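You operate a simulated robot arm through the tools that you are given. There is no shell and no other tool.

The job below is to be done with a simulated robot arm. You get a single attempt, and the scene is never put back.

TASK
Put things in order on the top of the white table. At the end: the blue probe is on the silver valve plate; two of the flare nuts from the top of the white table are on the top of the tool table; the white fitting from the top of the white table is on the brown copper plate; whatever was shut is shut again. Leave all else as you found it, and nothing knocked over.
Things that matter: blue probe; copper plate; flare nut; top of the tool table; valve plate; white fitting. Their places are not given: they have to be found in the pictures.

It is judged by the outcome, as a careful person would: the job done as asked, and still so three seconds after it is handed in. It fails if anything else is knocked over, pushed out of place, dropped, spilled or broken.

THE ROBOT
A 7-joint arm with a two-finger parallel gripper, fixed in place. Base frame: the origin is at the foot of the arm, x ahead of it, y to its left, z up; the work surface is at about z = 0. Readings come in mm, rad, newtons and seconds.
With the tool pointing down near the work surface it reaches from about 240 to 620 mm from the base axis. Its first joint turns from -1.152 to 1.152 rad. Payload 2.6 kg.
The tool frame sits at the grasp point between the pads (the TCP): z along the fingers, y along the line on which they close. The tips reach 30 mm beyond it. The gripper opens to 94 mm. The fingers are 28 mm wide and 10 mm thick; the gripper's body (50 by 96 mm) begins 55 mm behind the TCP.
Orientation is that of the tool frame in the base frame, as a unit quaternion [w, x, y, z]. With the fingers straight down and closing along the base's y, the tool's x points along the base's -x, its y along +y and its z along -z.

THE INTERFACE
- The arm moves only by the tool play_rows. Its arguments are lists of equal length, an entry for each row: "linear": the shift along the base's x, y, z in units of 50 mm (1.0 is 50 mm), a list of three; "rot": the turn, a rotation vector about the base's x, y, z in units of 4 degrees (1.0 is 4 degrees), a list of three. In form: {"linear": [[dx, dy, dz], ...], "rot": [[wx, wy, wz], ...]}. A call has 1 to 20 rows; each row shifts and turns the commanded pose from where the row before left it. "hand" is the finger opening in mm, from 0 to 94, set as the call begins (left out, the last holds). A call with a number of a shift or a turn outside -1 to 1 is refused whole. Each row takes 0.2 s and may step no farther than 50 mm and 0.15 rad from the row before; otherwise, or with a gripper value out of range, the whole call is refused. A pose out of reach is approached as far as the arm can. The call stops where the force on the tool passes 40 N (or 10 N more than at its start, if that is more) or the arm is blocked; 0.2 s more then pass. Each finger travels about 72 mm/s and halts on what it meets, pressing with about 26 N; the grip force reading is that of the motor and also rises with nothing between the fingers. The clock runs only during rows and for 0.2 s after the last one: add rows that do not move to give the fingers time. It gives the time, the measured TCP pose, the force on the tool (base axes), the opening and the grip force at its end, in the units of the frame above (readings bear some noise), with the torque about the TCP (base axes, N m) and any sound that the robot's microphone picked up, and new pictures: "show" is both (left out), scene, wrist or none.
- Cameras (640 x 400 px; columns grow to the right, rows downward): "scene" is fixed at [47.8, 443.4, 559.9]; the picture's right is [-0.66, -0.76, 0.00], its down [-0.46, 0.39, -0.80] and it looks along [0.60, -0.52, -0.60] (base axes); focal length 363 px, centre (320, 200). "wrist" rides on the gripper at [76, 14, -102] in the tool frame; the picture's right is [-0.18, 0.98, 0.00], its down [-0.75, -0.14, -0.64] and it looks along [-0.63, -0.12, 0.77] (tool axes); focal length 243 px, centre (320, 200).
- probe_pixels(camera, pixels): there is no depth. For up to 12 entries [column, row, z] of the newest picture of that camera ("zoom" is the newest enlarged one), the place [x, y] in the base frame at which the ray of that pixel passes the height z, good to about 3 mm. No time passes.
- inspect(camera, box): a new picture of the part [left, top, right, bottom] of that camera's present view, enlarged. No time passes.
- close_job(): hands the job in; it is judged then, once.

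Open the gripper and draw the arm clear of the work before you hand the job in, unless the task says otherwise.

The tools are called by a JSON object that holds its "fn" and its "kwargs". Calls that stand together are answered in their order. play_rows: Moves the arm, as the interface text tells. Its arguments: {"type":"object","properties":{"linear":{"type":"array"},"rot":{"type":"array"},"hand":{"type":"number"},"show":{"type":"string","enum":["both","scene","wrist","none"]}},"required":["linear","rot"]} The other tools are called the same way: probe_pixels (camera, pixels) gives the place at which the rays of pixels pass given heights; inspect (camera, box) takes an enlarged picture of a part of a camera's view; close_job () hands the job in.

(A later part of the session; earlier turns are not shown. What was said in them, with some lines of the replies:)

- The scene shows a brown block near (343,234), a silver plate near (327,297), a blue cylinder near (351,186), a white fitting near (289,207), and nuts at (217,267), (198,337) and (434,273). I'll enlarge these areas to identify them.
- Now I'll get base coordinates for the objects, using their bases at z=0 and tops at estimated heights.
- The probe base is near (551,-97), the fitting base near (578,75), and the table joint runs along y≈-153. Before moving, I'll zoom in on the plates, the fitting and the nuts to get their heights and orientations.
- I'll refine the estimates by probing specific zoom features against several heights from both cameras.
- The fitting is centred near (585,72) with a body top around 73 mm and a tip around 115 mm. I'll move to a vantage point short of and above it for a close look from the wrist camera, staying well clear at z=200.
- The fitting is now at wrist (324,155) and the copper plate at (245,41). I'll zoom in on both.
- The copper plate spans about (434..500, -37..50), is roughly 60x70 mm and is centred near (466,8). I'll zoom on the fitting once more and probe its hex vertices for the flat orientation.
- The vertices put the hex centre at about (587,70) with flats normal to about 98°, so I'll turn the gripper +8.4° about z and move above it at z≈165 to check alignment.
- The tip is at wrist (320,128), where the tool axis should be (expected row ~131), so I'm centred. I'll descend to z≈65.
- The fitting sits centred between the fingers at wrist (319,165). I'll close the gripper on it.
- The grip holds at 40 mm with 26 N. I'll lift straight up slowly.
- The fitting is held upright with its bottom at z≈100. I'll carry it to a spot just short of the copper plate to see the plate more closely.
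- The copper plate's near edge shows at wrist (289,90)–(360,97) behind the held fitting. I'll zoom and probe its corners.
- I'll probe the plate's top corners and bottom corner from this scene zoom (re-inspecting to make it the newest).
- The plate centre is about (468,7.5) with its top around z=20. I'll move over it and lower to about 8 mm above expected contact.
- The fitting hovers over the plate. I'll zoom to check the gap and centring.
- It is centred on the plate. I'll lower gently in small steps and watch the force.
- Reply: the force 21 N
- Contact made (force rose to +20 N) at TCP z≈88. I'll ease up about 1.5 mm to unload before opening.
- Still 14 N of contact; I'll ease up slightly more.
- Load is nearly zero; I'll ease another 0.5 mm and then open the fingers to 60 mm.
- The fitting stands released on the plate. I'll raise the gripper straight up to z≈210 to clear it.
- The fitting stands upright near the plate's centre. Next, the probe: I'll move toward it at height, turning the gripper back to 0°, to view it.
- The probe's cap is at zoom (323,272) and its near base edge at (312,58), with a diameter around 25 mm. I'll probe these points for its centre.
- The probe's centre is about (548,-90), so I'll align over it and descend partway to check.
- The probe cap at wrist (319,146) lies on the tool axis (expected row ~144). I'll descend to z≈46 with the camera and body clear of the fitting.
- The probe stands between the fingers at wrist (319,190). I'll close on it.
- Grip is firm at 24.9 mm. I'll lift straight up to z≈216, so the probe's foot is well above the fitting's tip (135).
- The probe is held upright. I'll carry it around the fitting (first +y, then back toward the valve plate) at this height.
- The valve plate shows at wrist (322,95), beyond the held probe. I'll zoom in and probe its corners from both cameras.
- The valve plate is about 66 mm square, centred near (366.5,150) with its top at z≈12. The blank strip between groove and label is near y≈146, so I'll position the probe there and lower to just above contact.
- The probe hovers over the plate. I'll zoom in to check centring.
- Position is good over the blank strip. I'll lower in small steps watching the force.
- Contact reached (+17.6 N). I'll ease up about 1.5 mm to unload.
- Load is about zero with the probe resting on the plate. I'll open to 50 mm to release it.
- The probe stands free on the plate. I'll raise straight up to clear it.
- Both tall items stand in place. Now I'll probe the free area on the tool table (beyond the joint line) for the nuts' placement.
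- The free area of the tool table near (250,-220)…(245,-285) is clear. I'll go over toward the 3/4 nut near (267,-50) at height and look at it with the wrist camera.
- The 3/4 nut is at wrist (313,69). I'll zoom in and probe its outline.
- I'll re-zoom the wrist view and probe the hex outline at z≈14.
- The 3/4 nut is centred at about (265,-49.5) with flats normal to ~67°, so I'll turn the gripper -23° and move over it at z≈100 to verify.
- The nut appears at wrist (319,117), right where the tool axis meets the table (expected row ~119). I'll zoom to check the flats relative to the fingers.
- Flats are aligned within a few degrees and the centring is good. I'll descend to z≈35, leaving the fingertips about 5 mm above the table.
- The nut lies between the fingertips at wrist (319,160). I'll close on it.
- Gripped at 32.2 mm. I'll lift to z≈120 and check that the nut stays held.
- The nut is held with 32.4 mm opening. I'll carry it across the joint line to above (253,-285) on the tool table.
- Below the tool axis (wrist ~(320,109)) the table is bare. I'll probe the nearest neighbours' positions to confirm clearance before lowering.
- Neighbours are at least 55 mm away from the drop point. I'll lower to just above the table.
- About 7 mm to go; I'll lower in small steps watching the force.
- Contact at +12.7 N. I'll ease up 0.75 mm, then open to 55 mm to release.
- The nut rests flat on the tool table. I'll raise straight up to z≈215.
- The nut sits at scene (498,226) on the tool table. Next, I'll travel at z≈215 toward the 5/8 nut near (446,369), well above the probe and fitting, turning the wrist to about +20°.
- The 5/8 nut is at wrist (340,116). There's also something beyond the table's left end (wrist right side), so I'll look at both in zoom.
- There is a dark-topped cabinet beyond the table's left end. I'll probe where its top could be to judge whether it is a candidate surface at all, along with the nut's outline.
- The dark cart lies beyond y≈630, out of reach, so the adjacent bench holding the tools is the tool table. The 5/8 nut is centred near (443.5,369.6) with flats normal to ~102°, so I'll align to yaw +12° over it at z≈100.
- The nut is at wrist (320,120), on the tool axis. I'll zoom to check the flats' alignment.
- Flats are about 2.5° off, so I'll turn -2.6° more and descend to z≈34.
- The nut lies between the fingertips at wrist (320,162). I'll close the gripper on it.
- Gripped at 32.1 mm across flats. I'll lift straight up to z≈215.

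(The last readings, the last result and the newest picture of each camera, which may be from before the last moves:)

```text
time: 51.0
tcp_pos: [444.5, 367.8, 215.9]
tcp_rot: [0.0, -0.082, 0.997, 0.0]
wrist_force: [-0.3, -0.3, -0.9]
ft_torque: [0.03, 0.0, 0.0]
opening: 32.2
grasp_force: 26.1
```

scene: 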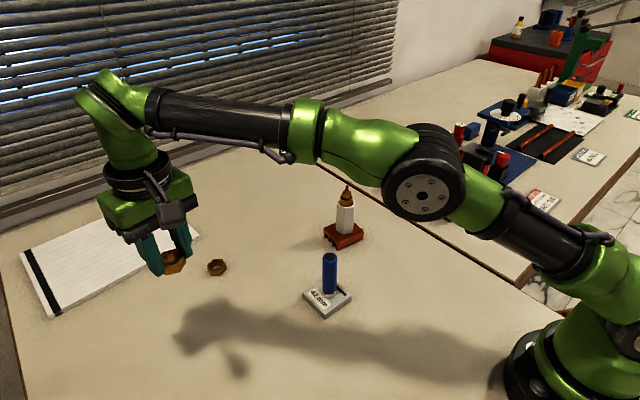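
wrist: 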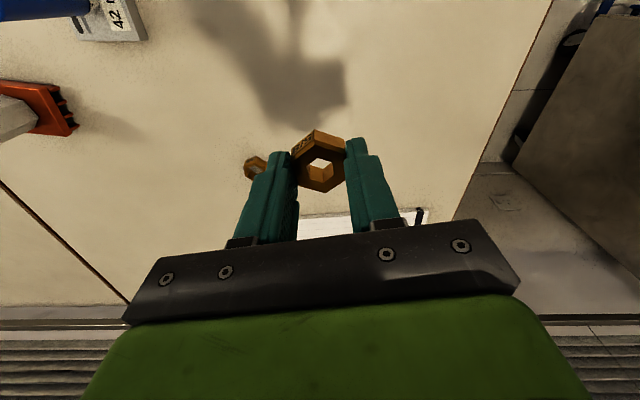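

The nut is held securely. I'll carry it at z≈215 to above (258,-205) on the tool table, turning to yaw ≈ -23°.

{"fn": "play_rows", "kwargs": {"linear": [[-0.2, -0.6, 0], [-0.265, -0.821, 0], [-0.265, -0.821, 0], [-0.265, -0.821, 0], [-0.265, -0.821, 0], [-0.265, -0.821, 0], [-0.265, -0.821, 0], [-0.265, -0.821, 0], [-0.265, -0.821, 0], [-0.265, -0.821, 0], [-0.265, -0.821, 0], [-0.265, -0.821, 0], [-0.265, -0.821, 0], [-0.265, -0.821, 0], [-0.067, -0.215, 0], [0, 0, 0]], "rot": [[0, 0, -0.58], [0, 0, -0.58], [0, 0, -0.58], [0, 0, -0.58], [0, 0, -0.58], [0, 0, -0.58], [0, 0, -0.58], [0, 0, -0.58], [0, 0, -0.58], [0, 0, -0.58], [0, 0, -0.58], [0, 0, -0.58], [0, 0, -0.58], [0, 0, -0.58], [0, 0, 0], [0, 0, 0]]}}

```text
time: 54.4
tcp_pos: [260.2, -204.5, 216.7]
tcp_rot: [0.0, 0.201, 0.98, 0.0]
wrist_force: [-0.5, 0.0, -0.9]
ft_torque: [-0.02, 0.0, 0.02]
opening: 32.2
grasp_force: 25.8
```

scene: 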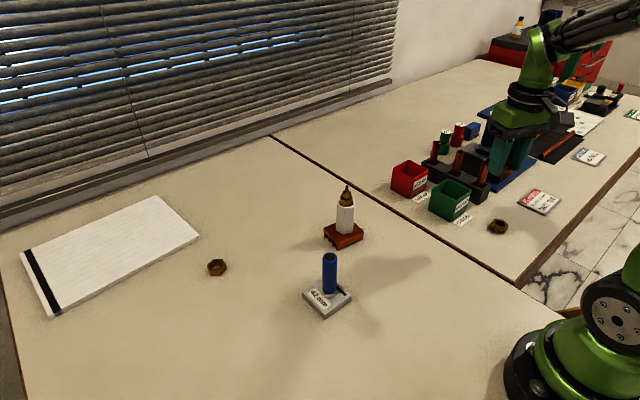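
wrist: 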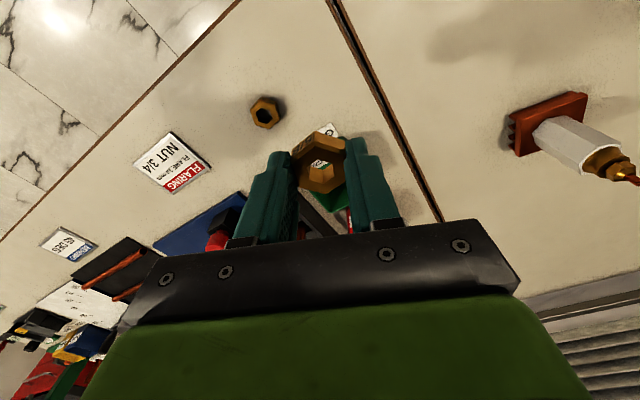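

Nut A is at wrist (265,112) and the landing spot (~(320,80)) is bare. I'll confirm positions with a probe before lowering.

{"fn": "probe_pixels", "kwargs": {"camera": "wrist", "pixels": [[265, 112, 14], [320, 80, 0], [333, 125, 0], [315, 130, 0], [340, 30, 0], [375, 85, 0]]}}

```text
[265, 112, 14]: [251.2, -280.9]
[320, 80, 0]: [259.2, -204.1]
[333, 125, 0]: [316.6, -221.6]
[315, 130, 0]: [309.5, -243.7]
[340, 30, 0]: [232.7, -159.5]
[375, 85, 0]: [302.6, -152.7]
```

Spacing is about 78 mm between the nuts, so I'll lower to about 7 mm above the table.

{"fn": "play_rows", "kwargs": {"linear": [[0, 0, -0.6], [0, 0, -0.9], [0, 0, -0.9], [0, 0, -0.6], [0, 0, -0.3], [0, 0, -0.16], [0, 0, 0]], "rot": [[0, 0, 0], [0, 0, 0], [0, 0, 0], [0, 0, 0], [0, 0, 0], [0, 0, 0], [0, 0, 0]]}}

```text
time: 56.0
tcp_pos: [257.5, -204.5, 44.4]
tcp_rot: [0.0, 0.2, 0.98, 0.0]
wrist_force: [-0.3, -0.3, -0.9]
ft_torque: [-0.01, 0.03, -0.02]
opening: 32.3
grasp_force: 26.5
```

scene: 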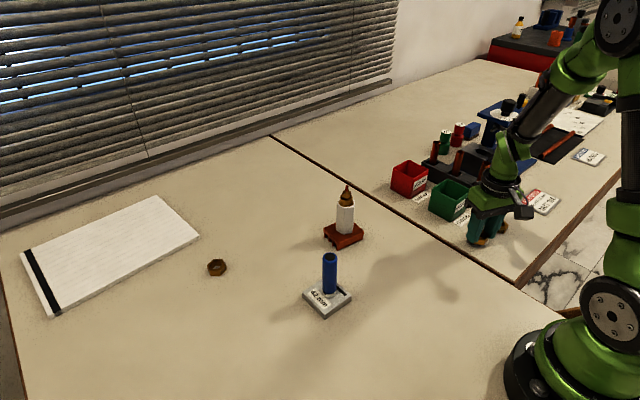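
wrist: 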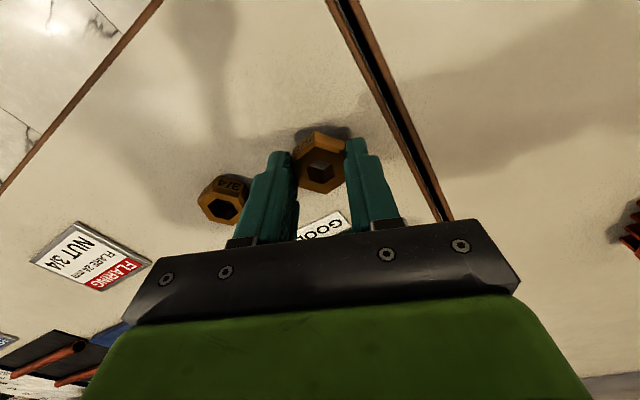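

Nut A is clear of the fingers. I'll lower in small steps to contact.

{"fn": "play_rows", "kwargs": {"linear": [[0, 0, -0.06], [0, 0, -0.05], [0, 0, -0.03], [0, 0, -0.02], [0, 0, 0]], "rot": [[0, 0, 0], [0, 0, 0], [0, 0, 0], [0, 0, 0], [0, 0, 0]], "show": "none"}}

```text
time: 57.2
tcp_pos: [258.7, -204.7, 34.5]
tcp_rot: [0.0, 0.2, 0.98, 0.0]
wrist_force: [0.4, -0.4, -0.9]
ft_torque: [0.01, 0.02, -0.01]
opening: 32.4
grasp_force: 26.0
```

No contact yet at z≈34.5; I'll lower another 1 mm.

{"fn": "play_rows", "kwargs": {"linear": [[0, 0, -0.01], [0, 0, -0.01], [0, 0, 0]], "rot": [[0, 0, 0], [0, 0, 0], [0, 0, 0]], "show": "wrist"}}

```text
time: 58.0
tcp_pos: [258.7, -205.0, 34.1]
tcp_rot: [0.001, 0.201, 0.98, 0.0]
wrist_force: [-4.1, 5.0, 21.1]
ft_torque: [0.1, 0.12, -0.02]
opening: 32.2
grasp_force: 25.7
```

wrist: 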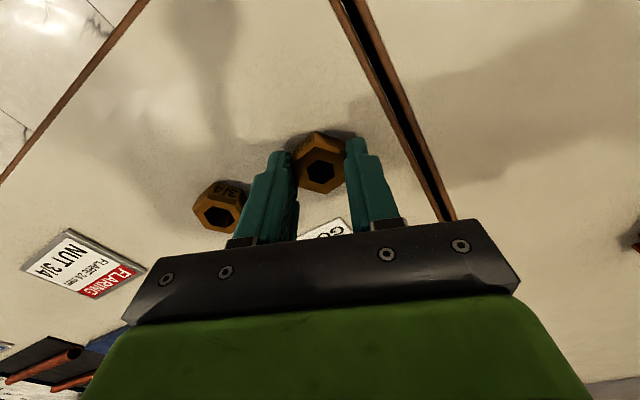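

Contact is firm (+21 N). I'll ease up 1 mm to unload, then open to 48 mm.

{"fn": "play_rows", "kwargs": {"linear": [[0, 0, 0.02], [0, 0, 0]], "rot": [[0, 0, 0], [0, 0, 0]], "show": "none"}}

{"fn": "play_rows", "kwargs": {"linear": [[0, 0, 0], [0, 0, 0], [0, 0, 0]], "rot": [[0, 0, 0], [0, 0, 0], [0, 0, 0]], "hand": 48}}

```text
time: 58.6
tcp_pos: [258.8, -204.9, 35.1]
tcp_rot: [-0.001, 0.2, 0.98, 0.0]
wrist_force: [0.5, 0.6, -0.3]
ft_torque: [-0.01, -0.01, 0.0]
opening: 32.3
grasp_force: 26.4
```

```text
time: 59.4
tcp_pos: [258.3, -204.2, 34.9]
tcp_rot: [-0.001, 0.2, 0.98, 0.0]
wrist_force: [0.2, 0.0, 1.4]
ft_torque: [0.01, 0.01, 0.02]
opening: 47.8
grasp_force: 0.0
```

scene: 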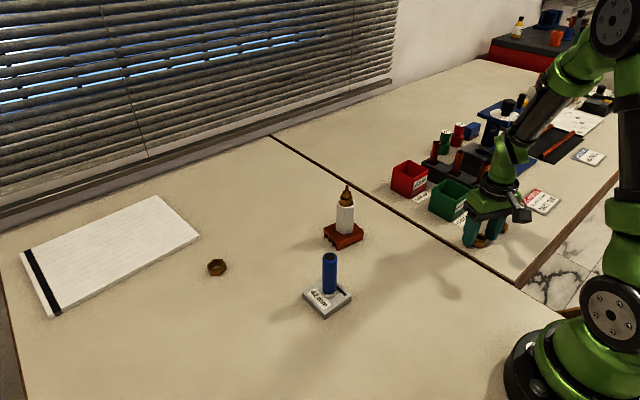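
wrist: 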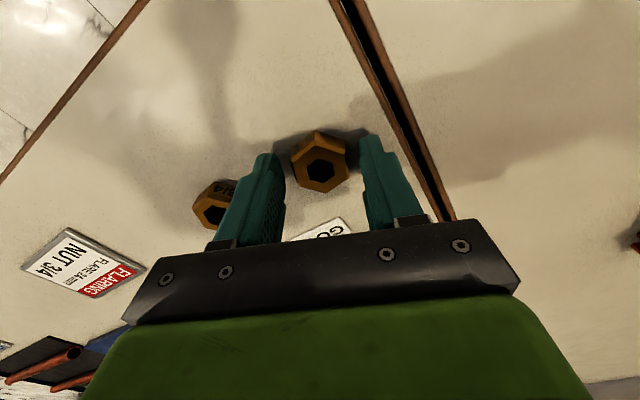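

The nut is released and lies flat. I'll raise straight up to z≈235.

{"fn": "play_rows", "kwargs": {"linear": [[0, 0, 0.3], [0, 0, 0.6], [0, 0, 0.9], [0, 0, 0.9], [0, 0, 0.9], [0, 0, 0.4], [0, 0, 0]], "rot": [[0, 0, 0], [0, 0, 0], [0, 0, 0], [0, 0, 0], [0, 0, 0], [0, 0, 0], [0, 0, 0]]}}

```text
time: 61.0
tcp_pos: [258.7, -203.7, 234.9]
tcp_rot: [0.0, 0.199, 0.98, 0.0]
wrist_force: [-0.2, 0.1, -0.9]
ft_torque: [-0.01, 0.0, 0.01]
opening: 47.8
grasp_force: 0.1
```

scene: 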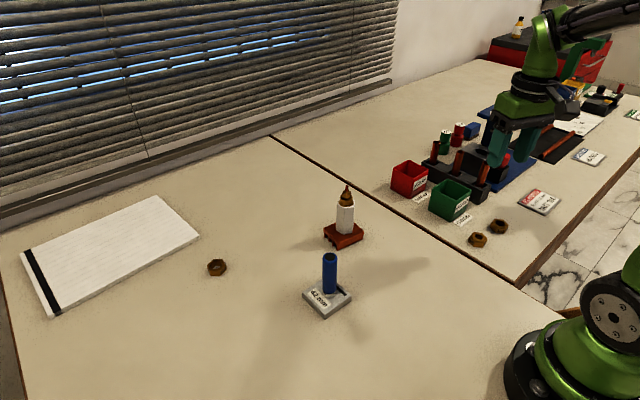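
wrist: 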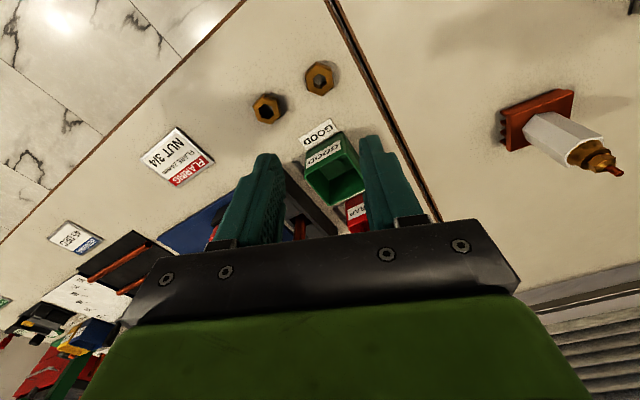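

Both nuts lie on the tool table at scene (478,240) and (498,226). I'll rise and return to the starting pose, clear of everything, with the gripper open.

{"fn": "play_rows", "kwargs": {"linear": [[0, 0, 0.9], [0, 0, 0.9], [0.4, 0.727, 0], [0.4, 0.727, 0], [0.4, 0.727, 0], [0.4, 0.727, 0], [0.4, 0.727, 0], [0.4, 0.727, 0], [0.4, 0.727, 0], [0.4, 0.727, 0], [0, 0, 0], [0, 0, 0]], "rot": [[0, 0, 0], [0, 0, 0], [0, 0, 0.718], [0, 0, 0.718], [0, 0, 0.718], [0, 0, 0.718], [0, 0, 0.718], [0, 0, 0.718], [0, 0, 0.718], [0, 0, 0.718], [0, 0, 0], [0, 0, 0]], "hand": 94}}

```text
time: 63.6
tcp_pos: [419.3, 85.8, 326.9]
tcp_rot: [0.0, 0.0, 1.0, 0.0]
wrist_force: [-0.3, -0.5, -0.2]
ft_torque: [-0.01, -0.01, 0.03]
opening: 93.9
grasp_force: 0.0
```

scene: 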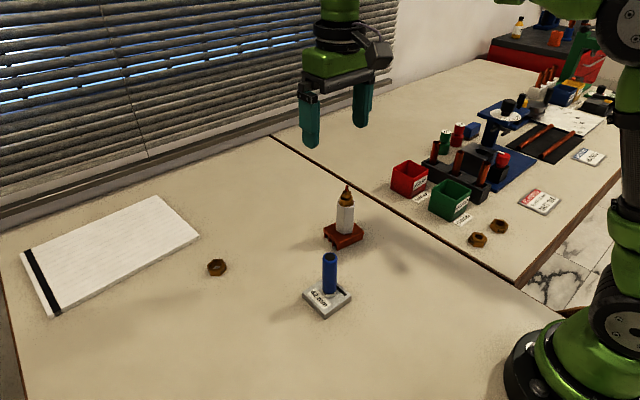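
wrist: 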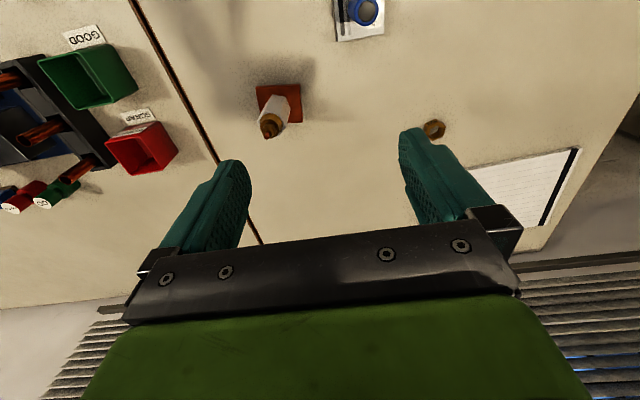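

I'll take a last zoomed look at the placed items before handing in.

{"fn": "inspect", "kwargs": {"camera": "scene", "box": [290, 170, 390, 330]}}

{"fn": "inspect", "kwargs": {"camera": "scene", "box": [385, 110, 605, 270]}}

```text
2.50 times, centred on (340, 250) of scene
```

zoom: 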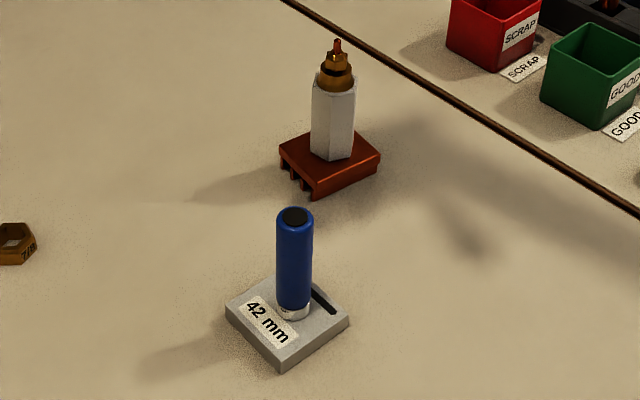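

```text
2.50 times, centred on (495, 190) of scene
```

zoom: 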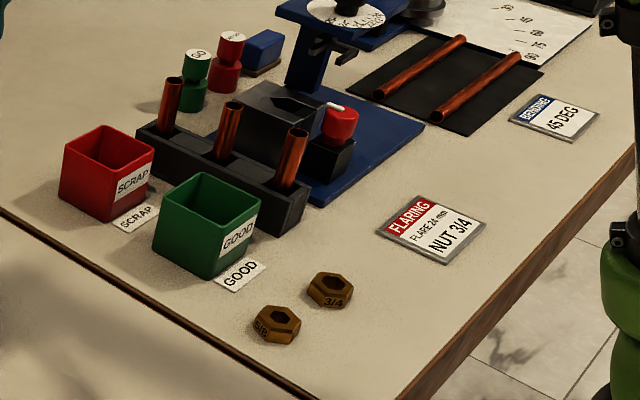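

The fitting stands on the copper plate, the probe stands on the valve plate, and two nuts lie flat on the tool table. Nothing else has moved and nothing was opened, so with the arm clear and the gripper open I'm handing the job in.

{"fn": "close_job", "kwargs": {}}

```text
The job is handed in.
```

The job is done and handed in. The result of the judging has not come back. My last pictures showed everything in place.

- **Blue probe:** it stands upright on the silver valve plate.
- **White fitting:** it stands upright near the centre of the brown copper plate.
- **Flare nuts:** the 3/4 and 5/8 nuts lie flat on the tool table. The 7/8 nut stayed where it was on the white table, close to the arm's reach limit.
- **Everything else:** nothing was knocked over or moved that I could see. I never opened anything, so nothing needed shutting.

I took the "tool table" to be the bench next to the white table, the one holding the flaring and bending tools. The other surfaces in view, a red cabinet and a dark-topped cart, were out of the arm's reach.
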